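You operate a simulated robot arm through the tools that you are given. There is no shell and no other tool. Be economical: measure what you need, move in short steps, check, and stop when the job is done.

The job below is to be done with a simulated two-armed robot. You get a single attempt, and the scene is never put back.

TASK
Fetch the tea strainer and set it on the top of the high shelf. Take the magnet with the black grip and put it on top of the brown box of spare plugs. Put the panel brush on the sofa end of the long desk away on the pine table end by the low table. Take the magnet with the purple grip and put it on top of the grey box. Pick up the yellow mug with one hand, pass it to the other hand and put it on the top shelf of the shelf unit. Any order will do. Set down upright: tea strainer, yellow mug.
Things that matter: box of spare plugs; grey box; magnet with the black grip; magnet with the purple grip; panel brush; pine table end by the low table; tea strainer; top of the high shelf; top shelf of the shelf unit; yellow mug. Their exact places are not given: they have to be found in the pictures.

Only the result counts: the job must be done as asked and must still hold three seconds after the hand-in. Knocking over, shifting, dropping, spilling or breaking anything else fails it.

THE ROBOT
Two 6-joint arms with two-finger grippers on one trunk, on a base that drives. Base frame: it is fixed to the floor where the robot stands at the start and does not move with it; the origin is under the middle of the robot, x ahead of it, y to its left, z up; the surface under the hand at the start is at about z = 820. Lengths are in mm, angles in degrees, forces in N, time in s.
The left shoulder is at the start at [70, 176, 1115], the right one opposite. With the tool pointing down near the work surface each hand reaches from about 480 to 800 mm from the robot's upright axis, wherever it stands, measured 20 degrees to its own side. Places, roughly: box of spare plugs [-3250, 1000, 750]; grey box (13x8x6 cm) [-4700, -3600, 100]; magnet with the black grip [-3000, 1000, 750]; magnet with the purple grip [-3750, 1000, 750]; panel brush (10x4x4 cm) [-3200, 1200, 800]; pine table end by the low table [-2900, -1000, 700]; tea strainer (9x9x10 cm) [700, 200, 900]; top of the high shelf (19x45 cm) [680, -3300, 1400]; top shelf of the shelf unit [600, -1400, 1500]; yellow mug (13x8x10 cm) [500, 200, 100]. Payload 2.45 kg a hand.
Tool frame (each hand has its own): the origin (TCP) lies between the finger pads and is the grasp point; the fingertips stand 26 mm ahead of it; z points along the fingers, y is the line along which they close. Largest opening 96 mm; the body of the gripper starts 69 mm behind the TCP.
Orientation is that of the tool frame in the base frame, as [roll, pitch, yaw] about the fixed x, y, z axes, in that order (R = Rz(yaw) Ry(pitch) Rx(roll)). With the fingers straight down and closing along the base's y, the tool's x points along the base's -x, its y along +y and its z along -z.

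THE INTERFACE
- The arms move only by the tool apply_moves. It takes "left_series", "right_series" or both (then of equal length, played together; a hand with none holds still); each is text: rows parted by semicolons, each of 6 numbers parted by spaces: the shift along the tool's x, y, z in mm, then the turn, a rotation vector about the tool's x, y, z in degrees. In form: tx ty tz wx wy wz; .... A call has 1 to 8 rows; each row shifts and turns the commanded pose from where the row before left it, along the tool's axes as they then stand. "left_gripper" and "right_gripper" are, for a hand that has rows, the opening, from 0 (shut) to 1 (fully open), set as the call begins (left out, the last holds). Rows are played at 5 a second. More than 50 mm and 8.6 degrees between two rows, or a gripper value outside its range, and nothing of the call is played. A pose out of reach is approached as far as the arm can. The call stops where the force on the tool passes 40 N (or 10 N more than at its start, if that is more) or the arm is blocked; 0.2 s more then pass. The fingers move at their own pace and stop on an object; they squeeze with about 37 N. The grip force told is the motor's: it shows also when the fingers shut on nothing. Time passes only in rows, and 0.2 s behind the last, so rows that do not move let the fingers close. It gives the time, the measured TCP pose, the force on the tool (base axes), the opening and the grip force at its end, in the units of the frame above (readings bear some noise), with the torque about the TCP (base axes, N m) and any sound that the robot's microphone picked up.
- Cameras (640 x 400 px; columns grow to the right, rows downward): "scene" is now at [117.2, 40.7, 1414.4]; the picture's right is [0.51, -0.86, 0.00], its down [-0.66, -0.39, -0.64] and it looks along [0.55, 0.32, -0.77] (base axes); focal length 268 px, centre (320, 200). "left" rides on the left gripper at [82, -3, -98] in its tool frame; the picture's right is [0.04, 1.00, 0.00], its down [-0.73, 0.03, -0.68] and it looks along [-0.68, 0.03, 0.73] (tool axes); focal length 256 px, centre (320, 200). "right" rides on the right gripper at [82, 3, -98] in its tool frame; the picture's right is [-0.04, 1.00, 0.00], its down [-0.73, -0.03, -0.68] and it looks along [-0.68, -0.03, 0.73] (tool axes); focal length 256 px, centre (320, 200).
- get_image(camera): a new picture of that camera. It takes no simulated time.
- lift_body(by): slides the trunk up (or, below 0, down) by that many mm; the arms and the scene camera ride with it, the base frame stays. It gives what a move gives, with no picture.
- base_move(legs): drives the robot by 1 to 6 legs, each [ahead, left, turn to the left] in mm, mm and degrees, along the robot's own axes; the way and the turn of a leg run together, so that a leg with both is an arc; at most 1500 mm and 180 degrees a leg. The arms and the cameras ride along, it lands a little off, and it stops where it bumps. It gives what a move gives.
- pan_tilt(pan, tilt): turns the head with the scene camera to pan (to the left, within 86 degrees either way) and tilt (down, from -29 to 69), counted from straight ahead of the robot. It gives what a move gives.
- locate(camera, pixels): there is no depth. For up to 12 entries [column, row, z] of the newest picture of that camera ("zoom" is the newest enlarged one), the place [x, y] in the base frame at which the ray of that pixel passes the height z, good to about 2 mm. It takes no simulated time.
- enlarge(camera, box): a new picture of the part [left, top, right, bottom] of that camera's present view, enlarged. It takes no simulated time.
- hand_in(): hands the job in; it is judged then, once.

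Go step by step. Measure first, check grasps and placings, and put right what went wrong. The budget is 117 turns and 118 pictures, counting those below and the enlarged ones. Unless the task says otherwise, let go and move clear before handing in.

The tools are called after "Call:" as name(argument=value, ...) on one line, values as JSON. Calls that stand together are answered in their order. apply_moves: Moves the arms, as the interface text tells. Its arguments: {"type":"object","properties":{"left_series":{"type":"string"},"left_gripper":{"type":"number"},"right_series":{"type":"string"},"right_gripper":{"type":"number"}},"required":[]} The other tools are called the same way: lift_body (by) slides the trunk up or down; base_move (legs) drives the base; pan_tilt (pan, tilt) turns the head that bears the scene camera; get_image (camera) takes a picture; locate (camera, pixels) gives the place at which the rays of pixels pass given heights; enlarge (camera, box) takes an enlarged picture of a part of a camera's view; hand_in () hands the job in.

At the start:

```text
clock: 0.0
left_eef_pos: [479.1, 461.2, 1064.1]
left_tcp_rot: [179.9, 0.1, -180.0]
left_contact_force: [-0.1, 0.1, -0.2]
left_wrist_torque: [0.01, -0.01, 0.0]
left_finger_gap: 96.2
left_grip_force: 0.2
right_eef_pos: [651.9, -45.7, 1010.0]
right_tcp_rot: [179.2, -0.1, 179.1]
right_contact_force: [0.0, 0.1, -0.3]
right_wrist_torque: [-0.04, 0.01, 0.01]
right_finger_gap: 96.2
right_grip_force: 0.0
trunk travel left (down, up): [-600.0, 240.0]
robot x, y, heading: [0.4, 3.3, 0.1]
head pan, tilt: [30.5, 50.3]
```

scene: 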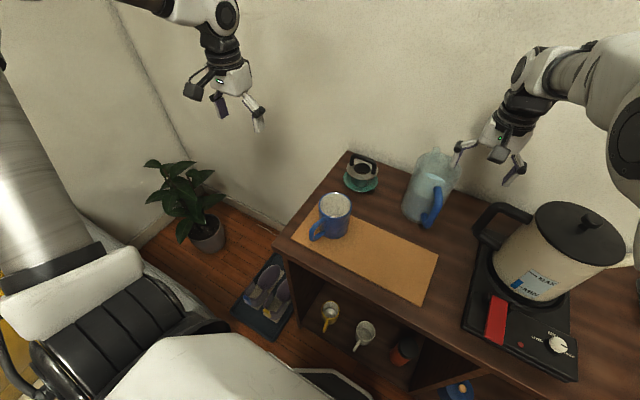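
right: 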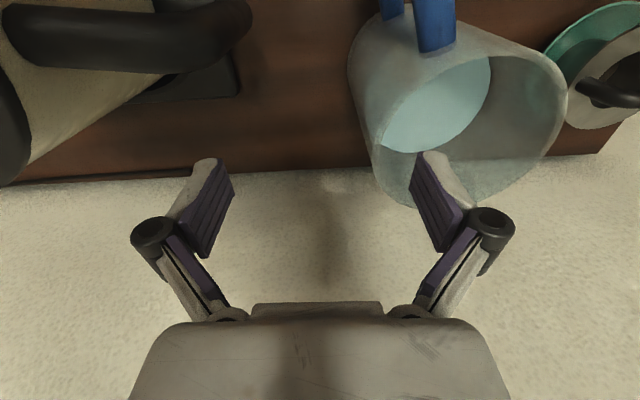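
left: 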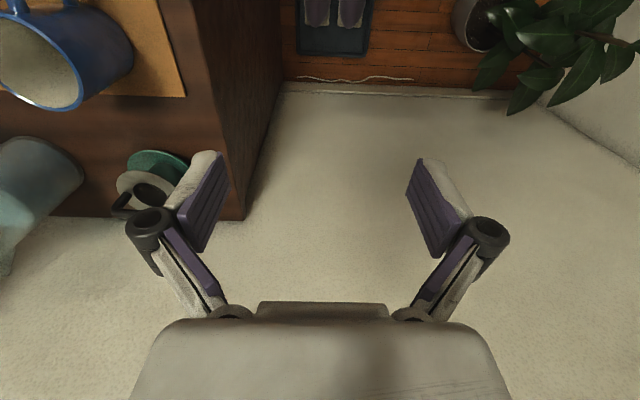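

The scene shows a cabinet with a strainer-like object on a green dish at about (361,172) and a yellow mug on a low shelf near (330,315). I'll enlarge both.

Call:
enlarge(camera="scene", box=[280, 130, 480, 255])

Call:
enlarge(camera="scene", box=[230, 240, 490, 400])

```text
3.20 times, centred on (380, 192) of scene
```

zoom: 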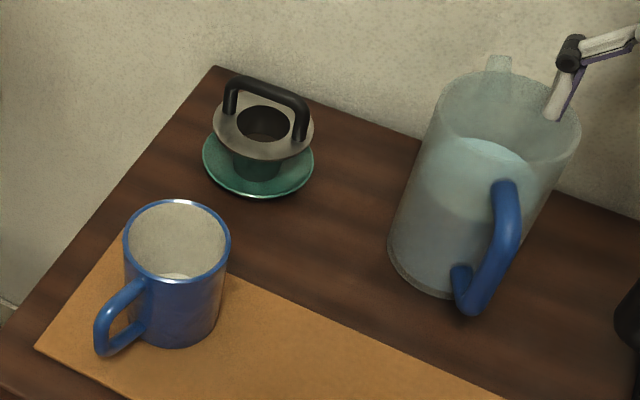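

```text
2.46 times, centred on (360, 320) of scene
```

zoom: 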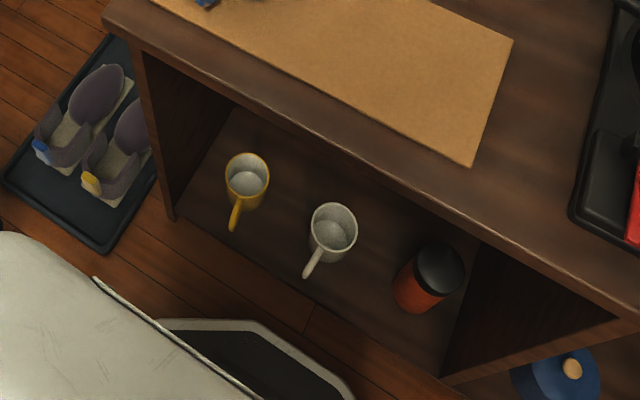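

The strainer sits on a green stand at scene (361,175). The yellow mug's handle points toward the robot. I'll get coordinates of the main points at guessed heights and look with the left camera.

Call:
locate(camera="scene", pixels=[[361, 181, 820], [362, 168.6, 870], [352.5, 154.5, 920], [373.75, 162.3, 920], [331, 305, 150], [326, 332, 100], [331, 305, 190], [288, 244, 820], [347, 151, 820], [420, 305, 820]])

Call:
enlarge(camera="left", box=[80, 120, 240, 220])

```text
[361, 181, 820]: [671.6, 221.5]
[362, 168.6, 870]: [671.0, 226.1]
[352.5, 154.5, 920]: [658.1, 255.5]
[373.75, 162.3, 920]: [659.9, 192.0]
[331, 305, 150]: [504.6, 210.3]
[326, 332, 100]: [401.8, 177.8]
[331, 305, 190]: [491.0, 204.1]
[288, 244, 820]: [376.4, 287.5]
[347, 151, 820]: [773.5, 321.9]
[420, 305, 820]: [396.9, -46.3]
```

```text
4.00 times, centred on (160, 170) of left
```

zoom: 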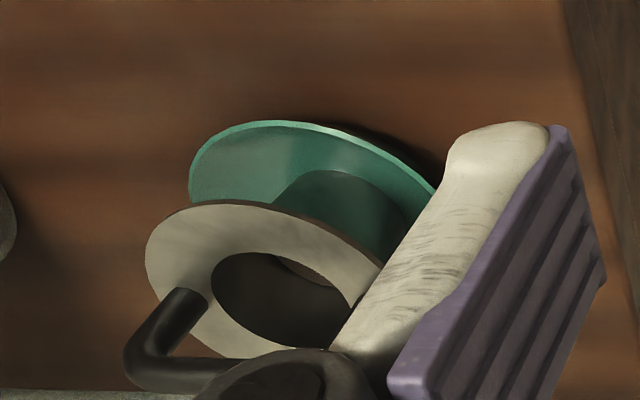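

Handle bar of the strainer runs along y at about (665,222,~910). Now I back off to view the cabinet's lower opening for the mug.

Call:
base_move(legs=[[-350, 0, 0]])

Call:
pan_tilt(pan=5, tilt=45)

Call:
lift_body(by=-450)

Call:
get_image(camera="scene")

```text
clock: 2.3
left_eef_pos: [125.3, 461.8, 1063.1]
left_tcp_rot: [-180.0, -0.1, 179.9]
left_contact_force: [0.3, 0.2, 0.1]
left_wrist_torque: [0.01, -0.01, 0.0]
left_finger_gap: 96.3
left_grip_force: 0.0
right_eef_pos: [297.1, -47.5, 1010.5]
right_tcp_rot: [179.0, 0.0, 178.9]
right_contact_force: [-0.9, -0.8, -0.5]
right_wrist_torque: [0.01, -0.01, -0.02]
right_finger_gap: 96.3
right_grip_force: 0.0
trunk travel left (down, up): [-600.0, 240.0]
robot x, y, heading: [-357.4, -0.2, -0.0]
head pan, tilt: [30.5, 50.3]
```

```text
clock: 3.2
left_eef_pos: [125.3, 461.7, 1063.2]
left_tcp_rot: [-180.0, 0.0, 180.0]
left_contact_force: [-0.5, 0.1, 0.1]
left_wrist_torque: [0.01, 0.03, 0.01]
left_finger_gap: 96.0
left_grip_force: 0.0
right_eef_pos: [297.8, -48.3, 1011.5]
right_tcp_rot: [179.1, -0.2, 178.8]
right_contact_force: [-0.2, 0.1, 0.3]
right_wrist_torque: [-0.01, 0.0, -0.01]
right_finger_gap: 96.0
right_grip_force: 0.1
trunk travel left (down, up): [-600.0, 240.0]
robot x, y, heading: [-351.5, -2.3, -0.2]
head pan, tilt: [5.0, 45.0]
```

```text
refused: -450 is not a number from -400 to 400
```

```text
111 pictures are left
```

scene: 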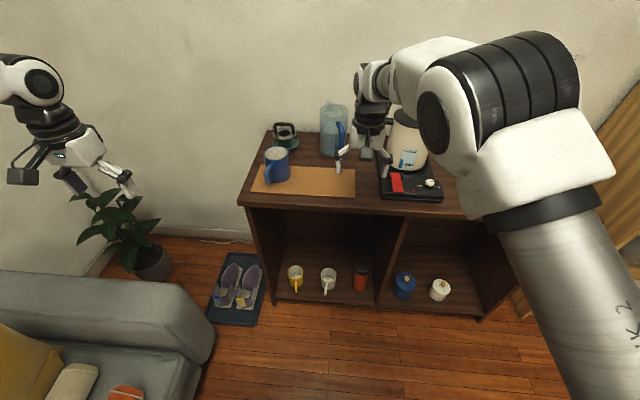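

The cabinet is fully visible: yellow mug at (295,277), white mug (328,281), tumbler (360,278) on the bottom board; a sofa is at the left. Enlarge for precise measuring.

Call:
enlarge(camera="scene", box=[235, 210, 395, 310])

Call:
locate(camera="scene", pixels=[[210, 362, 0], [205, 325, 400], [190, 290, 500], [239, 201, 820], [276, 300, 60], [268, 131, 820], [225, 325, 0], [262, 260, 0]])

```text
4.00 times, centred on (315, 260) of scene
```

zoom: 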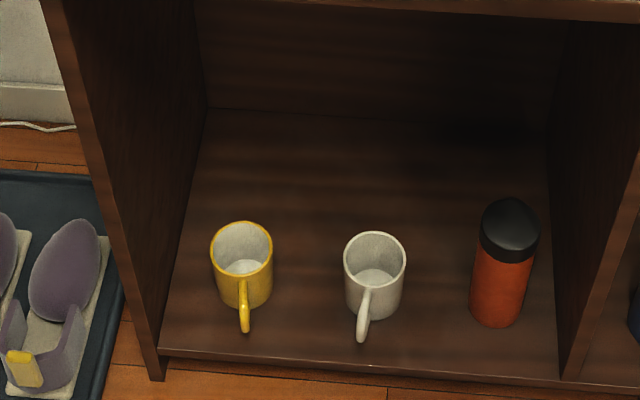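

```text
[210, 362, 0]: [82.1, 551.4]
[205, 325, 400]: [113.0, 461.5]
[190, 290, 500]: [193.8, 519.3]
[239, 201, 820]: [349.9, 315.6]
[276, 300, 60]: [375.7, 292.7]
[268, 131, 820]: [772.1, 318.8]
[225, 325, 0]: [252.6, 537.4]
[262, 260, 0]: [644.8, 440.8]
```

Measure the mug in the zoom: rim centre (242,246), bottom (245,307), handle outer (245,310).

Call:
locate(camera="zoom", pixels=[[242, 246, 150], [242, 246, 165], [242, 246, 180], [211, 250, 165], [273, 250, 165], [242, 223, 165], [245, 308, 65], [165, 352, 60], [245, 285, 140], [374, 252, 165], [362, 318, 140], [245, 308, 50]])

Call:
get_image(camera="left")

```text
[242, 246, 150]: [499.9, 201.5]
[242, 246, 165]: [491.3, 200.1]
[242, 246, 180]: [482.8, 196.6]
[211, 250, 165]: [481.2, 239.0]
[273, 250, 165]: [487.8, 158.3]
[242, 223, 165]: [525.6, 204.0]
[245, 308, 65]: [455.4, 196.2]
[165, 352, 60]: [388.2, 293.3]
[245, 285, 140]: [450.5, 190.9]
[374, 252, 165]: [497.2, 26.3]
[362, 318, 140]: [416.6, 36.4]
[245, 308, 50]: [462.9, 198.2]
```

```text
109 pictures are left
```

left: 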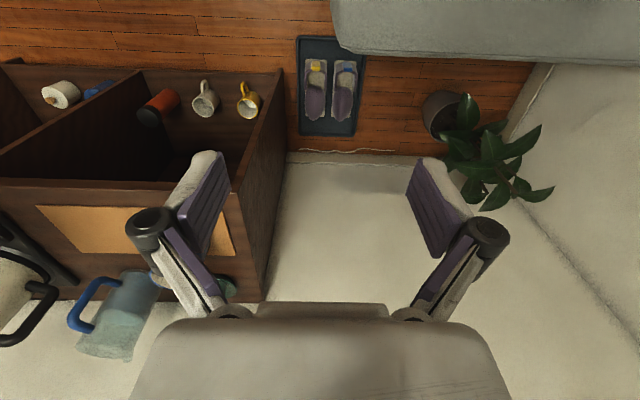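

Mug axis ≈(489,199), rim z≈170, board z≈70, handle toward −x. Plan: left hand grips the body at a 45° pitch, later hands over to the right. I shift the base right for sofa clearance, bring the arms in, then lower.

Call:
base_move(legs=[[0, -120, 0]])

Call:
apply_moves(left_series="0 -30 0 0 0 0; 0 -40 0 0 -8 0; 0 -40 0 0 -8 0; 0 -40 0 0 -8 0; 0 -20 0 0 -8 0; 0 0 0 0 -8 0; 0 0 0 0 -5 0", right_series="0 -40 0 0 0 0; 0 -40 0 0 0 0; 0 -40 0 0 0 0; 40 -40 0 0 0 0; 40 0 0 0 0 0; 0 0 0 0 0 0; 0 0 0 0 0 0")

Call:
get_image(camera="scene")

```text
clock: 4.4
left_eef_pos: [125.4, 340.3, 1062.3]
left_tcp_rot: [180.0, 0.0, 179.9]
left_contact_force: [0.7, 0.3, -1.2]
left_wrist_torque: [0.0, 0.02, 0.0]
left_finger_gap: 95.9
left_grip_force: 0.1
right_eef_pos: [297.0, -170.8, 1010.9]
right_tcp_rot: [179.0, -0.2, 178.9]
right_contact_force: [-0.3, 0.4, 0.4]
right_wrist_torque: [0.0, 0.0, 0.01]
right_finger_gap: 96.2
right_grip_force: 0.0
trunk travel left (down, up): [-600.0, 240.0]
robot x, y, heading: [-353.2, -124.2, -0.4]
head pan, tilt: [5.0, 45.0]
```

```text
refused: row 4 steps farther than a row can; nothing moved
```

```text
108 pictures are left
```

scene: 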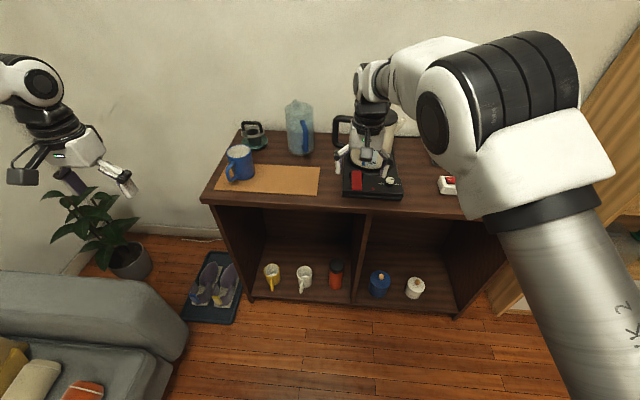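

Same move, with the right-hand rows kept within limits.

Call:
apply_moves(left_series="0 -30 0 0 0 0; 0 -40 0 0 -8 0; 0 -40 0 0 -8 0; 0 -30 0 0 -8 0; 0 -10 0 0 -8 0; 0 0 0 0 -8 0; 0 0 0 0 -5 0", right_series="0 -40 0 0 0 0; 0 -40 0 0 0 0; 0 -40 0 0 0 0; 0 -40 0 0 0 0; 40 0 0 0 0 0; 40 0 0 0 0 0; 0 0 0 0 0 0")

Call:
lift_body(by=-350)

Call:
get_image(camera="scene")

Call:
get_image(camera="left")

```text
clock: 6.0
left_eef_pos: [130.9, 193.5, 1055.6]
left_tcp_rot: [178.6, 40.3, 179.7]
left_contact_force: [0.9, 0.2, 0.1]
left_wrist_torque: [0.04, -0.02, -0.01]
left_finger_gap: 96.2
left_grip_force: 0.0
left hand out of reach, approached as far as the arm can: row 5, 6
right_eef_pos: [214.9, -328.3, 1009.4]
right_tcp_rot: [179.1, -0.2, 178.9]
right_contact_force: [-0.3, 0.7, 0.5]
right_wrist_torque: [0.01, 0.02, -0.01]
right_finger_gap: 96.0
right_grip_force: 0.1
trunk travel left (down, up): [-600.0, 240.0]
robot x, y, heading: [-351.4, -124.3, 0.1]
head pan, tilt: [5.0, 45.0]
```

```text
clock: 9.5
left_eef_pos: [130.2, 193.9, 706.8]
left_tcp_rot: [178.6, 40.5, 179.7]
left_contact_force: [-0.2, 1.0, 0.7]
left_wrist_torque: [-0.01, -0.06, -0.01]
left_finger_gap: 95.9
left_grip_force: 0.1
right_eef_pos: [213.3, -328.0, 660.3]
right_tcp_rot: [179.1, -0.1, 179.0]
right_contact_force: [-0.5, -0.4, 0.2]
right_wrist_torque: [0.0, -0.02, -0.03]
right_finger_gap: 96.1
right_grip_force: 0.1
trunk travel left (down, up): [-250.0, 590.0]
robot x, y, heading: [-353.7, -120.4, -0.0]
head pan, tilt: [5.0, 45.0]
```

```text
107 pictures are left
```

scene: 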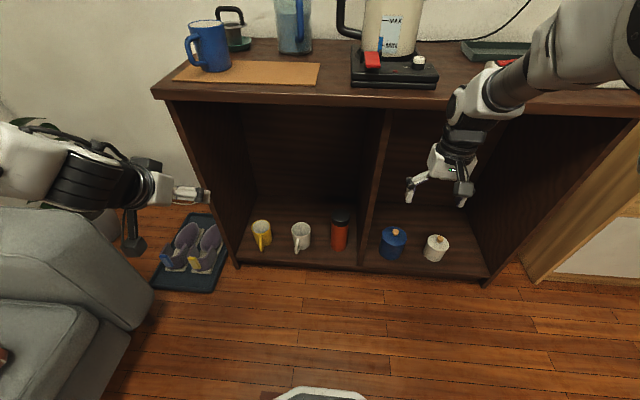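

```text
106 pictures are left
```

left: 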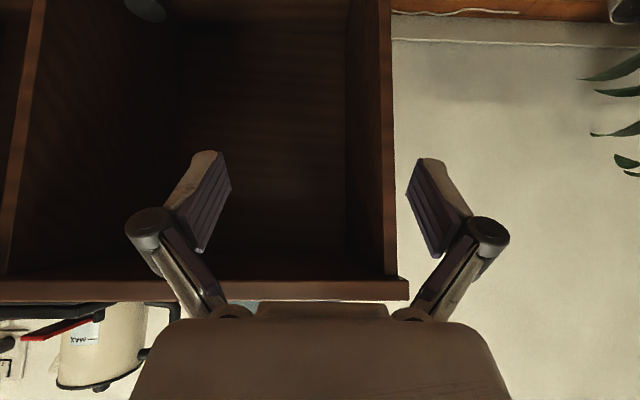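

Arm is pitched and the trunk is lowered. Re-measure the mug from this lower viewpoint.

Call:
enlarge(camera="scene", box=[200, 190, 360, 290])

```text
4.00 times, centred on (280, 240) of scene
```

zoom: 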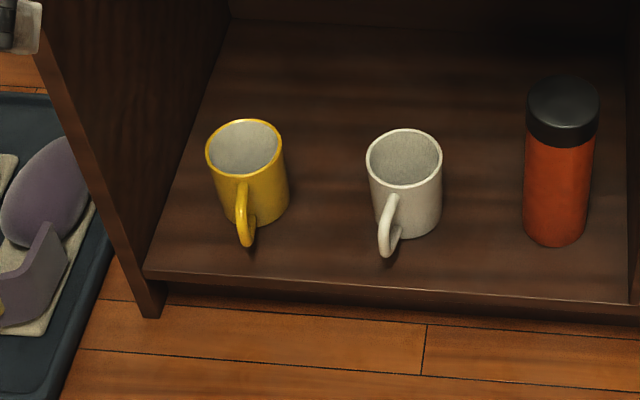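

Call:
locate(camera="zoom", pixels=[[243, 147, 150], [243, 147, 165], [243, 147, 180], [206, 150, 165], [281, 142, 165], [262, 228, 50], [262, 228, 65], [262, 228, 80], [145, 272, 65], [160, 310, 0], [404, 158, 165], [246, 240, 90]])

```text
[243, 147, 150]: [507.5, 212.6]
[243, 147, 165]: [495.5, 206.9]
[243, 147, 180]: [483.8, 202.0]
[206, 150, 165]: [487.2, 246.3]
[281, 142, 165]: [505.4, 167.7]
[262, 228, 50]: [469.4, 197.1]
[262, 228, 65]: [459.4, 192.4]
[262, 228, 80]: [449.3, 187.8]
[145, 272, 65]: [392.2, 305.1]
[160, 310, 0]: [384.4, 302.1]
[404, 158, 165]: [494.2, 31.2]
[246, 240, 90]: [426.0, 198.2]
```

Before lowering further, I check where the sofa edge lies relative to the left elbow with a wider look to the left.

Call:
pan_tilt(pan=50, tilt=45)

Call:
get_image(camera="scene")

```text
clock: 10.6
left_eef_pos: [130.3, 194.9, 705.9]
left_tcp_rot: [178.6, 40.4, 179.8]
left_contact_force: [0.0, -0.5, 0.4]
left_wrist_torque: [0.0, 0.01, 0.0]
left_finger_gap: 95.7
left_grip_force: 0.0
right_eef_pos: [213.1, -328.7, 659.2]
right_tcp_rot: [179.1, -0.1, 179.0]
right_contact_force: [-0.9, 0.7, -0.8]
right_wrist_torque: [-0.01, 0.03, 0.0]
right_finger_gap: 96.3
right_grip_force: 0.0
trunk travel left (down, up): [-250.0, 590.0]
robot x, y, heading: [-353.4, -120.6, -0.2]
head pan, tilt: [50.0, 45.0]
```

```text
104 pictures are left
```

scene: 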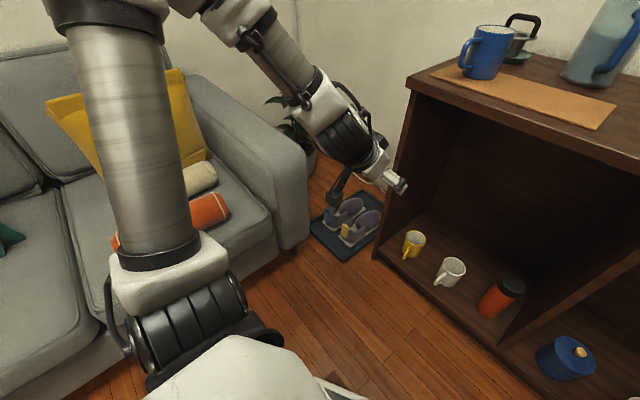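

The left elbow stays high and well clear of the sofa. I lower 200 more and drive 100 forward.

Call:
lift_body(by=-200)

Call:
base_move(legs=[[90, 0, 0]])

Call:
pan_tilt(pan=25, tilt=40)

Call:
get_image(camera="scene")

```text
clock: 12.8
left_eef_pos: [129.3, 193.1, 505.9]
left_tcp_rot: [178.6, 40.4, 179.6]
left_contact_force: [-0.2, 0.3, 0.4]
left_wrist_torque: [0.01, 0.03, -0.02]
left_finger_gap: 95.9
left_grip_force: 0.1
right_eef_pos: [214.0, -328.6, 458.2]
right_tcp_rot: [179.0, -0.1, 179.0]
right_contact_force: [-0.7, -0.3, -0.2]
right_wrist_torque: [-0.02, -0.02, -0.03]
right_finger_gap: 96.2
right_grip_force: 0.0
trunk travel left (down, up): [-50.0, 790.0]
robot x, y, heading: [-356.8, -121.4, -0.2]
head pan, tilt: [50.0, 45.0]
```

```text
clock: 13.8
left_eef_pos: [220.3, 195.0, 506.1]
left_tcp_rot: [178.6, 40.5, 179.7]
left_contact_force: [1.4, 1.3, 0.5]
left_wrist_torque: [-0.03, 0.0, 0.0]
left_finger_gap: 96.0
left_grip_force: 0.1
right_eef_pos: [303.8, -327.4, 459.7]
right_tcp_rot: [179.1, -0.2, 178.9]
right_contact_force: [0.9, -0.2, -0.6]
right_wrist_torque: [-0.01, -0.02, -0.01]
right_finger_gap: 95.7
right_grip_force: 0.1
trunk travel left (down, up): [-50.0, 790.0]
robot x, y, heading: [-263.5, -123.9, -0.1]
head pan, tilt: [50.0, 45.0]
```

```text
clock: 14.7
left_eef_pos: [218.6, 194.1, 505.9]
left_tcp_rot: [178.7, 40.4, 179.6]
left_contact_force: [-1.6, 0.0, 0.3]
left_wrist_torque: [-0.01, 0.01, 0.01]
left_finger_gap: 96.4
left_grip_force: 0.0
right_eef_pos: [303.0, -327.9, 459.2]
right_tcp_rot: [179.1, -0.1, 178.9]
right_contact_force: [0.6, 0.1, 0.6]
right_wrist_torque: [-0.01, -0.01, 0.01]
right_finger_gap: 96.0
right_grip_force: 0.1
trunk travel left (down, up): [-50.0, 790.0]
robot x, y, heading: [-266.6, -121.8, -0.1]
head pan, tilt: [25.0, 40.0]
```

```text
103 pictures are left
```

scene: 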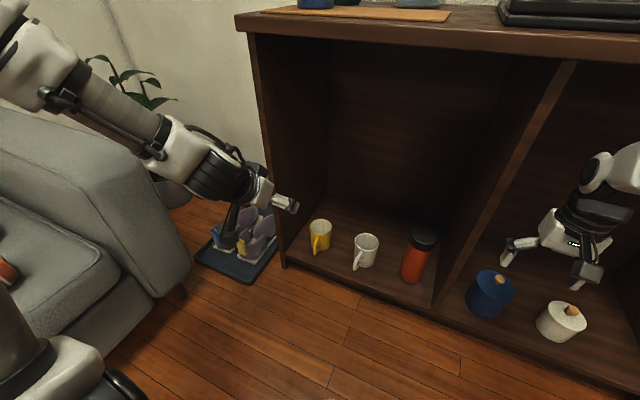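

Left hand at (219,194,506). Move it to a point in front of and above the mug.

Call:
apply_moves(left_series="13.4 1.8 44 0 0 0; 13.4 1.8 45 0 0 0; 13.4 1.8 45 0 0 0; 13.4 1.8 45 0 0 0; 13.4 1.8 45 0 0 0; 0 0 0 0 0 0")

Call:
get_image(camera="left")

Call:
get_image(camera="scene")

```text
clock: 16.1
left_eef_pos: [302.0, 252.5, 364.0]
left_tcp_rot: [178.4, 39.9, 179.7]
left_contact_force: [0.9, -0.1, -0.6]
left_wrist_torque: [0.04, -0.01, 0.01]
left_finger_gap: 96.2
left_grip_force: 0.1
left hand out of reach, approached as far as the arm can: row 3, 4, 5
right_eef_pos: [303.6, -327.4, 459.4]
right_tcp_rot: [179.2, -0.2, 178.9]
right_contact_force: [-0.9, 0.0, -0.4]
right_wrist_torque: [-0.02, 0.02, 0.03]
right_finger_gap: 96.3
right_grip_force: 0.1
trunk travel left (down, up): [-50.0, 790.0]
robot x, y, heading: [-263.9, -120.8, 0.2]
head pan, tilt: [25.0, 40.0]
```

```text
102 pictures are left
```

left: 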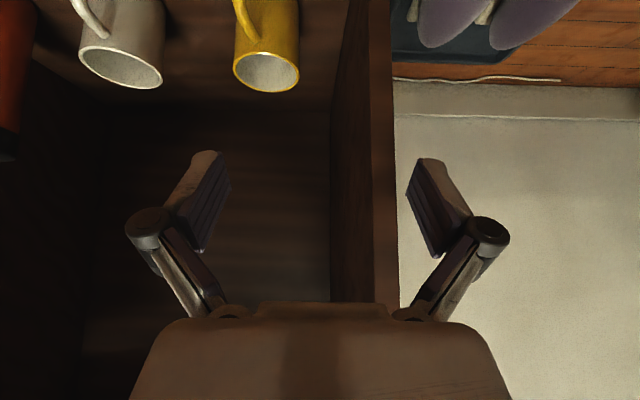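

```text
101 pictures are left
```

scene: 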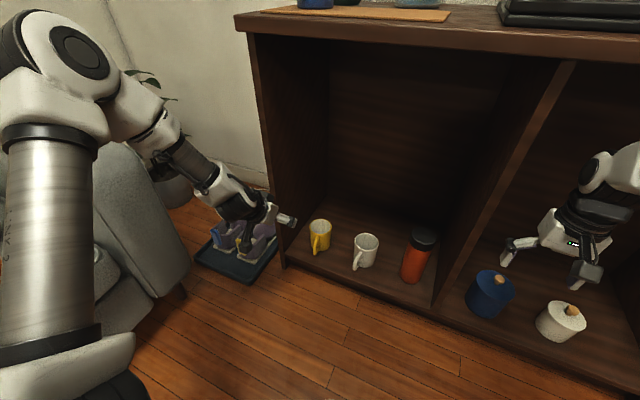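

The near pose is inside the arm's inner limit. I nudge forward to see whether the pose recovers to the commanded one.

Call:
apply_moves(left_series="-20 0 20 0 0 0; -18 0 18 0 0 0; 0 0 0 0 0 0")

```text
clock: 16.9
left_eef_pos: [351.7, 260.4, 370.7]
left_tcp_rot: [178.4, 40.0, 179.7]
left_contact_force: [-0.1, 0.3, -0.7]
left_wrist_torque: [-0.01, -0.01, -0.01]
left_finger_gap: 95.8
left_grip_force: 0.0
left hand out of reach, approached as far as the arm can: row 1, 2
right_eef_pos: [304.8, -326.9, 459.0]
right_tcp_rot: [179.1, -0.2, 178.9]
right_contact_force: [0.3, -0.2, -0.4]
right_wrist_torque: [0.01, 0.01, 0.02]
right_finger_gap: 96.0
right_grip_force: 0.1
trunk travel left (down, up): [-50.0, 790.0]
robot x, y, heading: [-266.2, -124.1, 0.0]
head pan, tilt: [25.0, 40.0]
```

The wrist seems limited until the arm is more extended. I back up 70, lower the last 50, keep the 40° tilt, and extend toward the mug.

Call:
base_move(legs=[[-80, 0, 0]])

Call:
lift_body(by=-45)

Call:
apply_moves(left_series="-30 -5 20 0 0 0; -30 -10 20 0 0 0; -30 -10 20 0 0 0; -20 -10 10 0 0 0; 0 -10 0 0 0 0")

```text
clock: 18.0
left_eef_pos: [272.2, 259.5, 370.7]
left_tcp_rot: [178.4, 40.0, 179.6]
left_contact_force: [0.7, 0.9, -0.3]
left_wrist_torque: [0.0, 0.02, -0.01]
left_finger_gap: 96.2
left_grip_force: 0.1
right_eef_pos: [224.2, -328.1, 459.8]
right_tcp_rot: [179.1, -0.1, 178.8]
right_contact_force: [-0.1, -0.2, -0.7]
right_wrist_torque: [-0.03, 0.01, -0.04]
right_finger_gap: 96.0
right_grip_force: 0.0
trunk travel left (down, up): [-50.0, 790.0]
robot x, y, heading: [-342.1, -119.5, -0.0]
head pan, tilt: [25.0, 40.0]
```

```text
clock: 18.9
left_eef_pos: [272.5, 259.0, 325.7]
left_tcp_rot: [178.4, 39.9, 179.7]
left_contact_force: [-0.1, -0.5, 0.5]
left_wrist_torque: [-0.03, -0.02, 0.03]
left_finger_gap: 96.0
left_grip_force: 0.0
right_eef_pos: [223.6, -327.9, 415.0]
right_tcp_rot: [179.1, -0.1, 178.7]
right_contact_force: [0.2, 0.9, 0.5]
right_wrist_torque: [0.02, 0.01, -0.02]
right_finger_gap: 95.6
right_grip_force: 0.0
trunk travel left (down, up): [-5.0, 835.0]
robot x, y, heading: [-343.6, -121.6, 0.1]
head pan, tilt: [25.0, 40.0]
```

```text
clock: 19.7
left_eef_pos: [359.2, 238.8, 330.6]
left_tcp_rot: [179.3, 39.3, -179.1]
left_contact_force: [-0.2, -1.4, -1.1]
left_wrist_torque: [-0.01, -0.03, 0.02]
left_finger_gap: 96.6
left_grip_force: 0.2
right_eef_pos: [225.1, -326.4, 413.0]
right_tcp_rot: [179.1, -0.2, 178.9]
right_contact_force: [0.1, 0.5, -1.0]
right_wrist_torque: [0.0, 0.02, 0.01]
right_finger_gap: 96.2
right_grip_force: 0.1
trunk travel left (down, up): [-5.0, 835.0]
robot x, y, heading: [-345.4, -123.8, -0.1]
head pan, tilt: [25.0, 40.0]
stopped in row 3 (left hand): the force on the tool passed its limit at 96 N (the readings are from after the stop); the commanded pose is now the measured one
```

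A 96 N stop: the left finger touched the side panel's front edge at about (375,295). I back off and check the scene.

Call:
apply_moves(left_series="0 0 -30 0 0 0; 0 -30 0 0 0 0; 0 -15 0 0 0 0")

Call:
get_image(camera="scene")

Call:
get_image(camera="left")

```text
clock: 20.5
left_eef_pos: [340.1, 192.9, 352.7]
left_tcp_rot: [179.2, 39.2, -179.2]
left_contact_force: [0.2, 0.4, 0.2]
left_wrist_torque: [0.04, -0.02, 0.02]
left_finger_gap: 95.9
left_grip_force: 0.0
right_eef_pos: [224.7, -326.9, 414.0]
right_tcp_rot: [179.1, -0.2, 179.0]
right_contact_force: [-0.4, 1.0, -1.2]
right_wrist_torque: [0.0, 0.02, -0.01]
right_finger_gap: 96.0
right_grip_force: 0.1
trunk travel left (down, up): [-5.0, 835.0]
robot x, y, heading: [-341.6, -123.4, 0.0]
head pan, tilt: [25.0, 40.0]
```

```text
100 pictures are left
```

scene: 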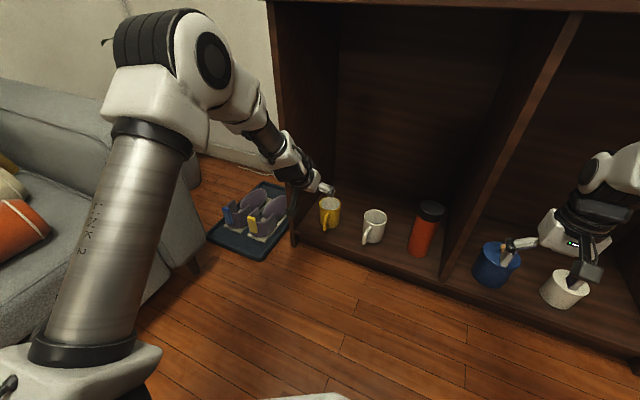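

```text
99 pictures are left
```

left: 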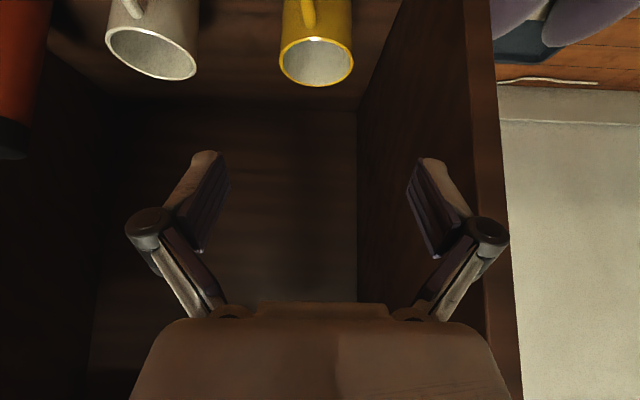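

Nothing moved. I locate the mug rim from the left camera (rim centre ≈(317,62)).

Call:
locate(camera="left", pixels=[[317, 62, 160], [317, 62, 170], [317, 62, 180], [280, 52, 170], [354, 60, 170], [316, 86, 170], [390, 5, 75]])

```text
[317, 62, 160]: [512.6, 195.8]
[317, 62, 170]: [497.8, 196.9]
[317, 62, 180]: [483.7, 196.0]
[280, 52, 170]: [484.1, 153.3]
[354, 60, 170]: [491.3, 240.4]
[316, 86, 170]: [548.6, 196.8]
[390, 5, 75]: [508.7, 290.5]
```

Mug axis ≈(488,198), rim ≈176. I advance along the tool axis to 110 mm short of the grasp.

Call:
apply_moves(left_series="3.7 1.7 45 0 0 0; 3.7 1.7 45 0 0 0; 3.7 1.7 45 0 0 0; 0 0 0 0 0 0")

Call:
get_image(camera="left")

Call:
get_image(camera="scene")

```text
clock: 21.5
left_eef_pos: [418.8, 157.0, 243.9]
left_tcp_rot: [178.7, 39.0, -179.1]
left_contact_force: [0.5, -0.6, 0.4]
left_wrist_torque: [-0.02, 0.0, 0.01]
left_finger_gap: 96.2
left_grip_force: 0.1
left hand out of reach, approached as far as the arm can: row 2, 3
right_eef_pos: [224.1, -326.1, 413.6]
right_tcp_rot: [179.1, -0.3, 178.9]
right_contact_force: [0.5, -0.2, -0.3]
right_wrist_torque: [-0.02, 0.0, -0.01]
right_finger_gap: 95.9
right_grip_force: 0.0
trunk travel left (down, up): [-5.0, 835.0]
robot x, y, heading: [-341.7, -120.2, 0.3]
head pan, tilt: [25.0, 40.0]
```

```text
98 pictures are left
```

left: 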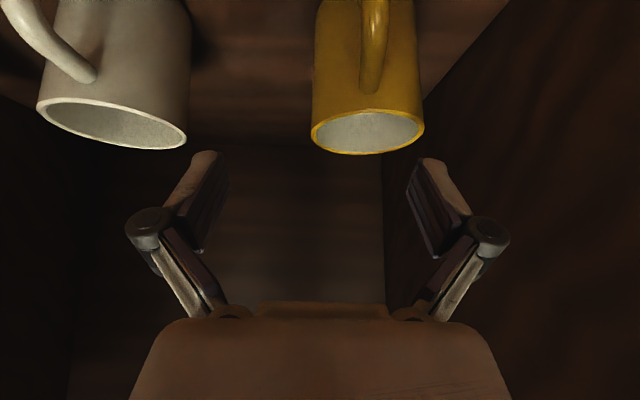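

```text
97 pictures are left
```

scene: 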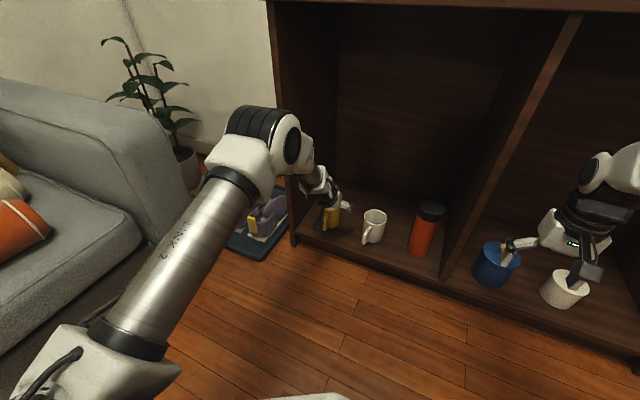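

The arm is close to a wrist singularity at this tilt, so y drifts. I steepen the tool by about 22° and bring y back.

Call:
apply_moves(left_series="0 5 -20 0 8 0; 0 10 -10 0 8 0; 0 15 0 0 8 0; 0 15 0 0 0 0; 0 0 0 0 0 0")

Call:
get_image(camera="left")

```text
clock: 22.7
left_eef_pos: [420.9, 187.2, 253.6]
left_tcp_rot: [173.4, 36.6, -179.0]
left_contact_force: [0.7, 0.6, -0.3]
left_wrist_torque: [0.0, -0.01, -0.03]
left_finger_gap: 96.1
left_grip_force: 0.0
left hand out of reach, approached as far as the arm can: row 1, 2, 3
right_eef_pos: [224.2, -326.9, 414.0]
right_tcp_rot: [179.2, -0.2, 179.0]
right_contact_force: [-0.6, 0.5, -0.7]
right_wrist_torque: [-0.01, 0.01, -0.02]
right_finger_gap: 95.9
right_grip_force: 0.1
trunk travel left (down, up): [-5.0, 835.0]
robot x, y, heading: [-344.3, -120.7, 0.3]
head pan, tilt: [25.0, 40.0]
```

```text
96 pictures are left
```

left: 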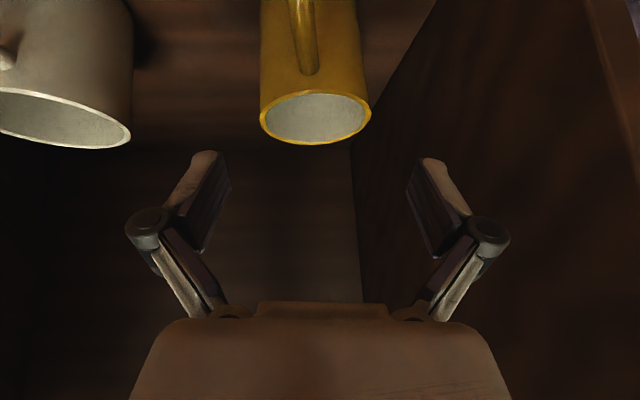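

Still stuck at the wrist's alignment limit. I retreat up and out where the forearm is flatter, then steepen the tool.

Call:
apply_moves(left_series="0 0 -45 0 0 0; 0 0 -45 0 0 0; 0 0 -45 0 0 0; 0 0 -40 0 0 0; 0 0 -40 0 0 0; 0 0 -30 0 0 0")

Call:
apply_moves(left_series="0 0 0 0 7 0; 0 0 0 0 7 0; 0 0 0 0 7 0; 0 0 0 0 7 0; 0 0 0 0 0 0")

Call:
get_image(camera="scene")

```text
clock: 24.1
left_eef_pos: [273.3, 155.8, 448.6]
left_tcp_rot: [173.5, 36.6, -179.0]
left_contact_force: [-0.6, 0.4, -0.3]
left_wrist_torque: [0.01, 0.0, -0.02]
left_finger_gap: 96.2
left_grip_force: 0.1
right_eef_pos: [224.8, -326.8, 413.6]
right_tcp_rot: [179.2, -0.2, 178.9]
right_contact_force: [0.7, -0.4, -0.1]
right_wrist_torque: [-0.01, 0.0, 0.01]
right_finger_gap: 96.0
right_grip_force: 0.0
trunk travel left (down, up): [-5.0, 835.0]
robot x, y, heading: [-341.0, -125.3, 0.1]
head pan, tilt: [25.0, 40.0]
```

```text
clock: 25.3
left_eef_pos: [275.7, 160.1, 449.4]
left_tcp_rot: [173.8, 11.7, -175.6]
left_contact_force: [-0.3, -0.5, -0.5]
left_wrist_torque: [-0.01, 0.0, 0.0]
left_finger_gap: 96.0
left_grip_force: 0.0
left hand out of reach, approached as far as the arm can: row 1
right_eef_pos: [225.6, -327.7, 414.3]
right_tcp_rot: [179.1, -0.2, 178.9]
right_contact_force: [1.1, 0.1, 0.7]
right_wrist_torque: [-0.01, -0.02, -0.02]
right_finger_gap: 95.9
right_grip_force: 0.1
trunk travel left (down, up): [-5.0, 835.0]
robot x, y, heading: [-345.3, -121.8, -0.2]
head pan, tilt: [25.0, 40.0]
```

```text
95 pictures are left
```

scene: 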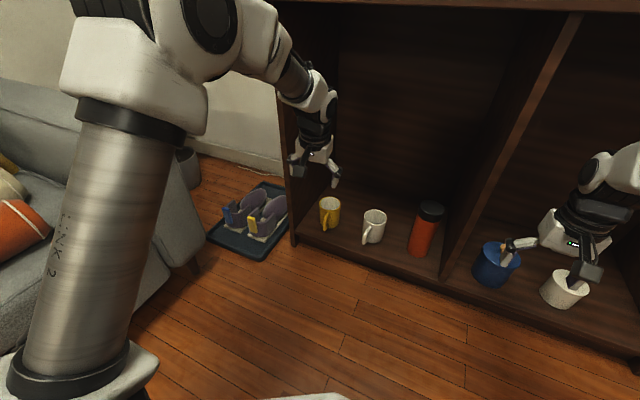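

Now the tilt is 12° and works. I straighten roll/yaw, drive 55 mm forward and move over the mug.

Call:
apply_moves(left_series="0 0 0 6.2 0 4.4; 0 0 0 0 0 0")

Call:
base_move(legs=[[55, 0, 0]])

Call:
apply_moves(left_series="-18.5 6.3 36 0 0 0; -18.5 6.3 36 0 0 0; -18.5 6.3 36 0 0 0; -18.5 6.3 36 0 0 0; -18.5 6.3 30 0 0 0; -18.5 6.3 10 0 0 0; 0 0 0 0 0 0")

Call:
get_image(camera="left")

Call:
get_image(camera="scene")

```text
clock: 25.9
left_eef_pos: [276.4, 160.3, 449.1]
left_tcp_rot: [179.1, 11.6, 179.9]
left_contact_force: [0.5, -0.4, 0.0]
left_wrist_torque: [0.03, -0.05, -0.03]
left_finger_gap: 96.1
left_grip_force: 0.0
right_eef_pos: [224.0, -326.4, 414.0]
right_tcp_rot: [179.2, -0.1, 178.9]
right_contact_force: [-0.1, 0.2, 0.6]
right_wrist_torque: [0.0, 0.0, -0.02]
right_finger_gap: 95.9
right_grip_force: 0.0
trunk travel left (down, up): [-5.0, 835.0]
robot x, y, heading: [-344.5, -125.1, -0.0]
head pan, tilt: [25.0, 40.0]
```

```text
clock: 26.8
left_eef_pos: [330.8, 160.0, 449.3]
left_tcp_rot: [179.1, 11.6, 179.9]
left_contact_force: [0.2, 0.2, -0.1]
left_wrist_torque: [0.03, -0.02, 0.0]
left_finger_gap: 96.2
left_grip_force: 0.1
right_eef_pos: [277.5, -326.4, 414.1]
right_tcp_rot: [179.1, -0.1, 179.0]
right_contact_force: [-0.6, 0.4, 0.1]
right_wrist_torque: [-0.02, 0.01, 0.01]
right_finger_gap: 96.0
right_grip_force: 0.1
trunk travel left (down, up): [-5.0, 835.0]
robot x, y, heading: [-290.8, -124.5, 0.1]
head pan, tilt: [25.0, 40.0]
```

```text
clock: 28.4
left_eef_pos: [476.5, 202.9, 290.2]
left_tcp_rot: [179.1, 11.6, 180.0]
left_contact_force: [0.7, 0.2, 0.0]
left_wrist_torque: [0.01, -0.03, 0.0]
left_finger_gap: 96.0
left_grip_force: 0.0
right_eef_pos: [278.2, -327.5, 412.6]
right_tcp_rot: [179.1, -0.2, 178.9]
right_contact_force: [-0.3, -0.2, 0.4]
right_wrist_torque: [0.0, 0.02, -0.01]
right_finger_gap: 96.0
right_grip_force: 0.1
trunk travel left (down, up): [-5.0, 835.0]
robot x, y, heading: [-291.9, -121.1, -0.1]
head pan, tilt: [25.0, 40.0]
```

```text
94 pictures are left
```

left: 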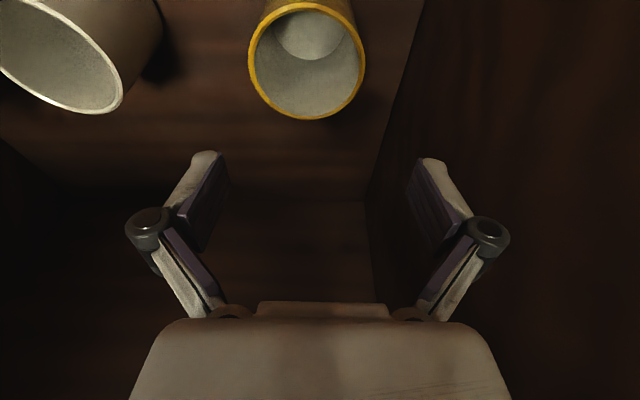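

```text
93 pictures are left
```

scene: 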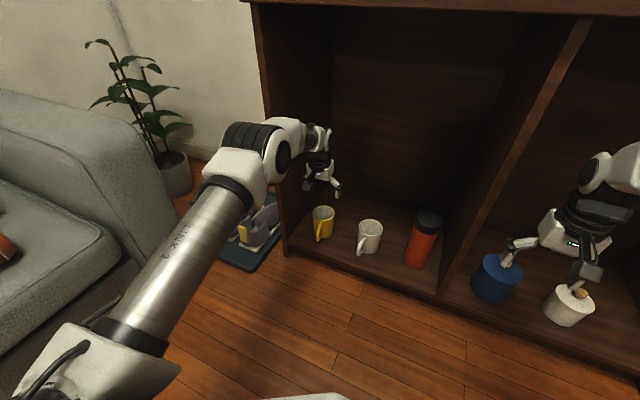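

Works well. Locate the rim (centre ≈(307,61), left edge 248, right edge 366) from the hand camera.

Call:
locate(camera="left", pixels=[[307, 61, 165], [307, 61, 172], [307, 61, 178], [248, 60, 172], [366, 58, 172], [305, 4, 172], [308, 119, 172], [310, 30, 75]])

```text
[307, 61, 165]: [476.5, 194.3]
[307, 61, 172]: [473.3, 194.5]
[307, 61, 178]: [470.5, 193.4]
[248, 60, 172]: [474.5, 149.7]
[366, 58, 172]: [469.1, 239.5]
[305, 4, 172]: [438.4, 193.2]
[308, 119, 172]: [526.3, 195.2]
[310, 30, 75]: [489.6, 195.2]
```

Axis is about (484,195). I shift y by −8 and come down to z≈218 with the tips just above the rim, then look.

Call:
apply_moves(left_series="4.5 -8 35 0.9 0 0; 4.5 0 35 0 0 0; 0 0 0 0 0 0")

Call:
get_image(camera="left")

Call:
enlarge(camera="scene", box=[260, 130, 420, 270])

```text
clock: 29.2
left_eef_pos: [483.8, 196.5, 222.1]
left_tcp_rot: [-180.0, 11.6, 179.9]
left_contact_force: [0.0, -0.5, -0.9]
left_wrist_torque: [0.02, -0.04, 0.02]
left_finger_gap: 96.0
left_grip_force: 0.1
right_eef_pos: [279.0, -327.2, 414.2]
right_tcp_rot: [179.2, -0.2, 178.8]
right_contact_force: [-0.8, 0.0, -0.1]
right_wrist_torque: [0.03, -0.03, -0.01]
right_finger_gap: 96.1
right_grip_force: 0.1
trunk travel left (down, up): [-5.0, 835.0]
robot x, y, heading: [-292.7, -122.9, 0.1]
head pan, tilt: [25.0, 40.0]
```

```text
92 pictures are left
```

left: 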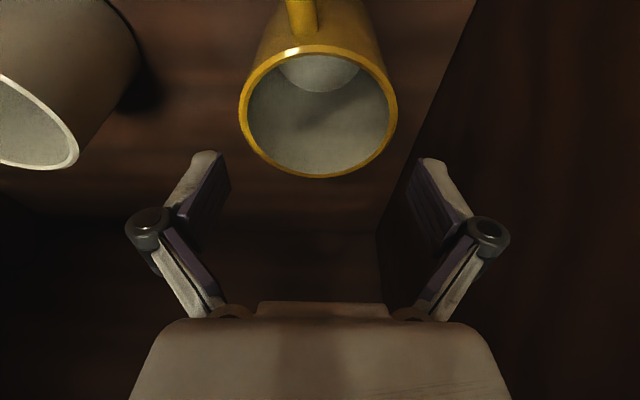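

```text
2.86 times, centred on (340, 200) of scene
```

zoom: 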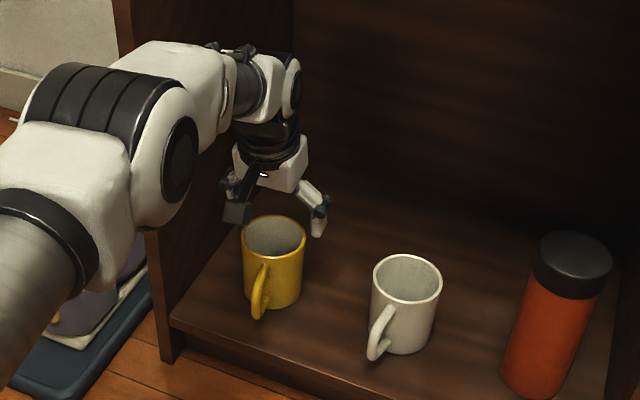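

Lateral centring is good (rim centre column ≈318, fingers symmetrical at 320). Check x of the rim.

Call:
locate(camera="left", pixels=[[312, 46, 176], [325, 177, 176], [240, 105, 176], [397, 100, 176], [318, 110, 176], [318, 75, 82], [320, 155, 197]])

```text
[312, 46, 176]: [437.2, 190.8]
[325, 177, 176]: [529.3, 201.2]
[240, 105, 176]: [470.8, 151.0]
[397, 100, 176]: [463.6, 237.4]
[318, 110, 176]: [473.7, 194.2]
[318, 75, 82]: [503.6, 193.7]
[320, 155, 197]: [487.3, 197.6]
```

Diameter looks about 82–87 mm, so clearance is small. I shift −1.5 in y and descend to z≈155.

Call:
apply_moves(left_series="5.2 -1.8 22 0 0 0; 5.2 0 22 0 0 0; 5.2 0 22 0 0 0; 0 0 0 0 0 0")

Call:
get_image(camera="left")

```text
clock: 30.2
left_eef_pos: [479.5, 193.5, 154.5]
left_tcp_rot: [179.9, 11.6, 180.0]
left_contact_force: [-0.3, 0.6, -0.3]
left_wrist_torque: [-0.03, 0.01, 0.0]
left_finger_gap: 95.9
left_grip_force: 0.0
right_eef_pos: [278.5, -328.0, 414.2]
right_tcp_rot: [179.1, -0.3, 178.9]
right_contact_force: [0.1, 1.1, 1.1]
right_wrist_torque: [0.01, 0.02, 0.0]
right_finger_gap: 96.0
right_grip_force: 0.1
trunk travel left (down, up): [-5.0, 835.0]
robot x, y, heading: [-292.0, -120.8, -0.2]
head pan, tilt: [25.0, 40.0]
```

```text
90 pictures are left
```

left: 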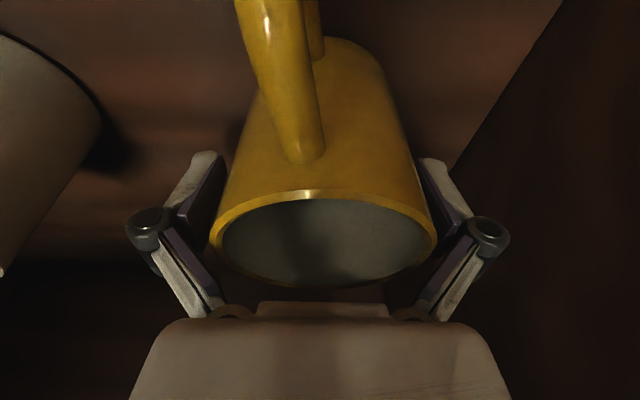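

The mug is between the fingers. Close the grip.

Call:
apply_moves(left_series="0 0 0 0 0 0; 0 0 0 0 0 0; 0 0 0 0 0 0", left_gripper=0)

Call:
apply_moves(left_series="3 0 -15 0 0 0; 0 0 0 0 0 0")

Call:
get_image(camera="left")

Call:
enlarge(camera="scene", box=[260, 130, 420, 270])

```text
clock: 31.0
left_eef_pos: [480.4, 194.0, 158.5]
left_tcp_rot: [179.9, 11.9, 179.8]
left_contact_force: [-1.4, 0.0, 21.7]
left_wrist_torque: [-0.02, 0.43, -0.05]
left_finger_gap: 76.1
left_grip_force: 36.7
right_eef_pos: [277.7, -327.5, 416.1]
right_tcp_rot: [179.0, 0.0, 178.9]
right_contact_force: [0.8, 0.6, -0.4]
right_wrist_torque: [-0.01, 0.0, 0.05]
right_finger_gap: 96.1
right_grip_force: 0.1
trunk travel left (down, up): [-5.0, 835.0]
robot x, y, heading: [-293.8, -120.5, -0.1]
head pan, tilt: [25.0, 40.0]
```

```text
clock: 31.6
left_eef_pos: [473.1, 191.6, 165.8]
left_tcp_rot: [-180.0, 11.6, 179.9]
left_contact_force: [0.6, -0.2, -3.0]
left_wrist_torque: [-0.02, -0.04, -0.03]
left_finger_gap: 75.1
left_grip_force: 37.4
right_eef_pos: [279.4, -326.4, 413.9]
right_tcp_rot: [179.1, -0.1, 178.9]
right_contact_force: [-0.1, -0.1, 0.3]
right_wrist_torque: [0.01, 0.0, 0.0]
right_finger_gap: 96.1
right_grip_force: 0.1
trunk travel left (down, up): [-5.0, 835.0]
robot x, y, heading: [-288.8, -119.1, -0.2]
head pan, tilt: [25.0, 40.0]
```

```text
89 pictures are left
```

left: 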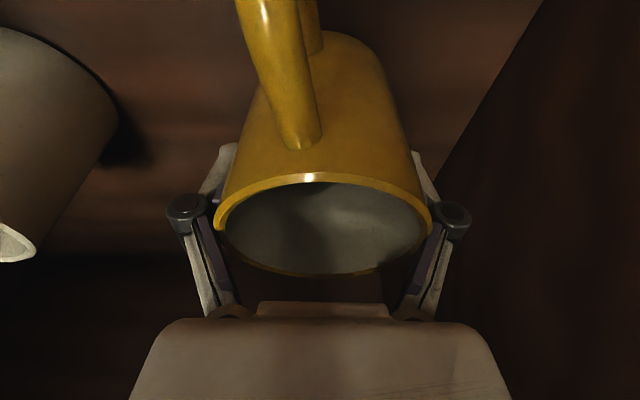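

```text
2.86 times, centred on (340, 200) of scene
```

zoom: 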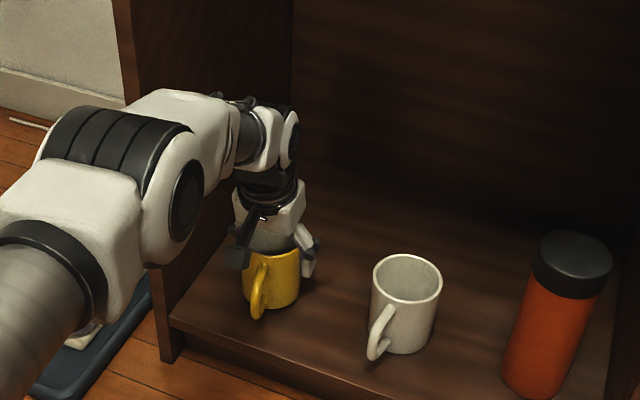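

Gripped at 75 mm with ~3 N weight. Lift with the trunk and back out of the cabinet.

Call:
lift_body(by=80)

Call:
base_move(legs=[[-250, 0, 0]])

Call:
lift_body(by=400)

Call:
get_image(camera="scene")

Call:
get_image(camera="left")

```text
clock: 32.8
left_eef_pos: [473.1, 192.6, 246.9]
left_tcp_rot: [180.0, 11.5, 179.9]
left_contact_force: [-0.3, -0.2, -2.9]
left_wrist_torque: [-0.03, -0.07, -0.01]
left_finger_gap: 75.3
left_grip_force: 37.1
right_eef_pos: [279.0, -326.2, 492.5]
right_tcp_rot: [179.2, -0.1, 178.9]
right_contact_force: [1.0, -0.1, -0.5]
right_wrist_torque: [0.02, 0.01, -0.01]
right_finger_gap: 96.0
right_grip_force: 0.1
trunk travel left (down, up): [-85.0, 755.0]
robot x, y, heading: [-287.0, -122.8, -0.2]
head pan, tilt: [25.0, 40.0]
```

```text
clock: 34.6
left_eef_pos: [228.9, 189.2, 247.8]
left_tcp_rot: [180.0, 11.7, 179.6]
left_contact_force: [-0.3, -0.1, -2.1]
left_wrist_torque: [0.0, -0.08, -0.01]
left_finger_gap: 75.0
left_grip_force: 36.8
right_eef_pos: [31.2, -329.2, 494.4]
right_tcp_rot: [179.1, -0.3, 178.6]
right_contact_force: [0.7, -0.1, -0.2]
right_wrist_torque: [-0.02, 0.03, 0.0]
right_finger_gap: 96.2
right_grip_force: 0.1
trunk travel left (down, up): [-85.0, 755.0]
robot x, y, heading: [-533.9, -124.7, -0.3]
head pan, tilt: [25.0, 40.0]
```

```text
clock: 38.4
left_eef_pos: [228.8, 188.8, 647.6]
left_tcp_rot: [-180.0, 11.5, 179.5]
left_contact_force: [-0.9, 0.2, -3.1]
left_wrist_torque: [0.01, -0.04, 0.01]
left_finger_gap: 75.2
left_grip_force: 36.6
right_eef_pos: [30.3, -330.5, 893.7]
right_tcp_rot: [179.1, -0.2, 178.6]
right_contact_force: [-0.4, -0.3, 0.4]
right_wrist_torque: [-0.04, 0.02, 0.01]
right_finger_gap: 96.1
right_grip_force: 0.0
trunk travel left (down, up): [-485.0, 355.0]
robot x, y, heading: [-538.6, -125.7, -0.1]
head pan, tilt: [25.0, 40.0]
```

```text
87 pictures are left
```

scene: 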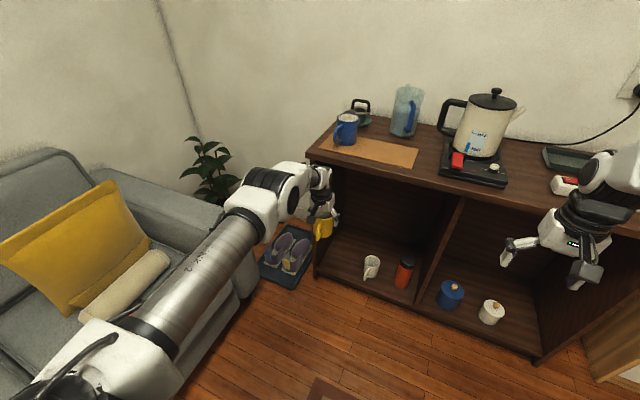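

```text
86 pictures are left
```

left: 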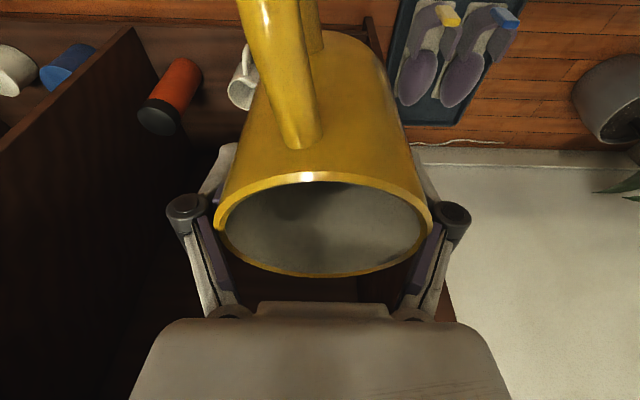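

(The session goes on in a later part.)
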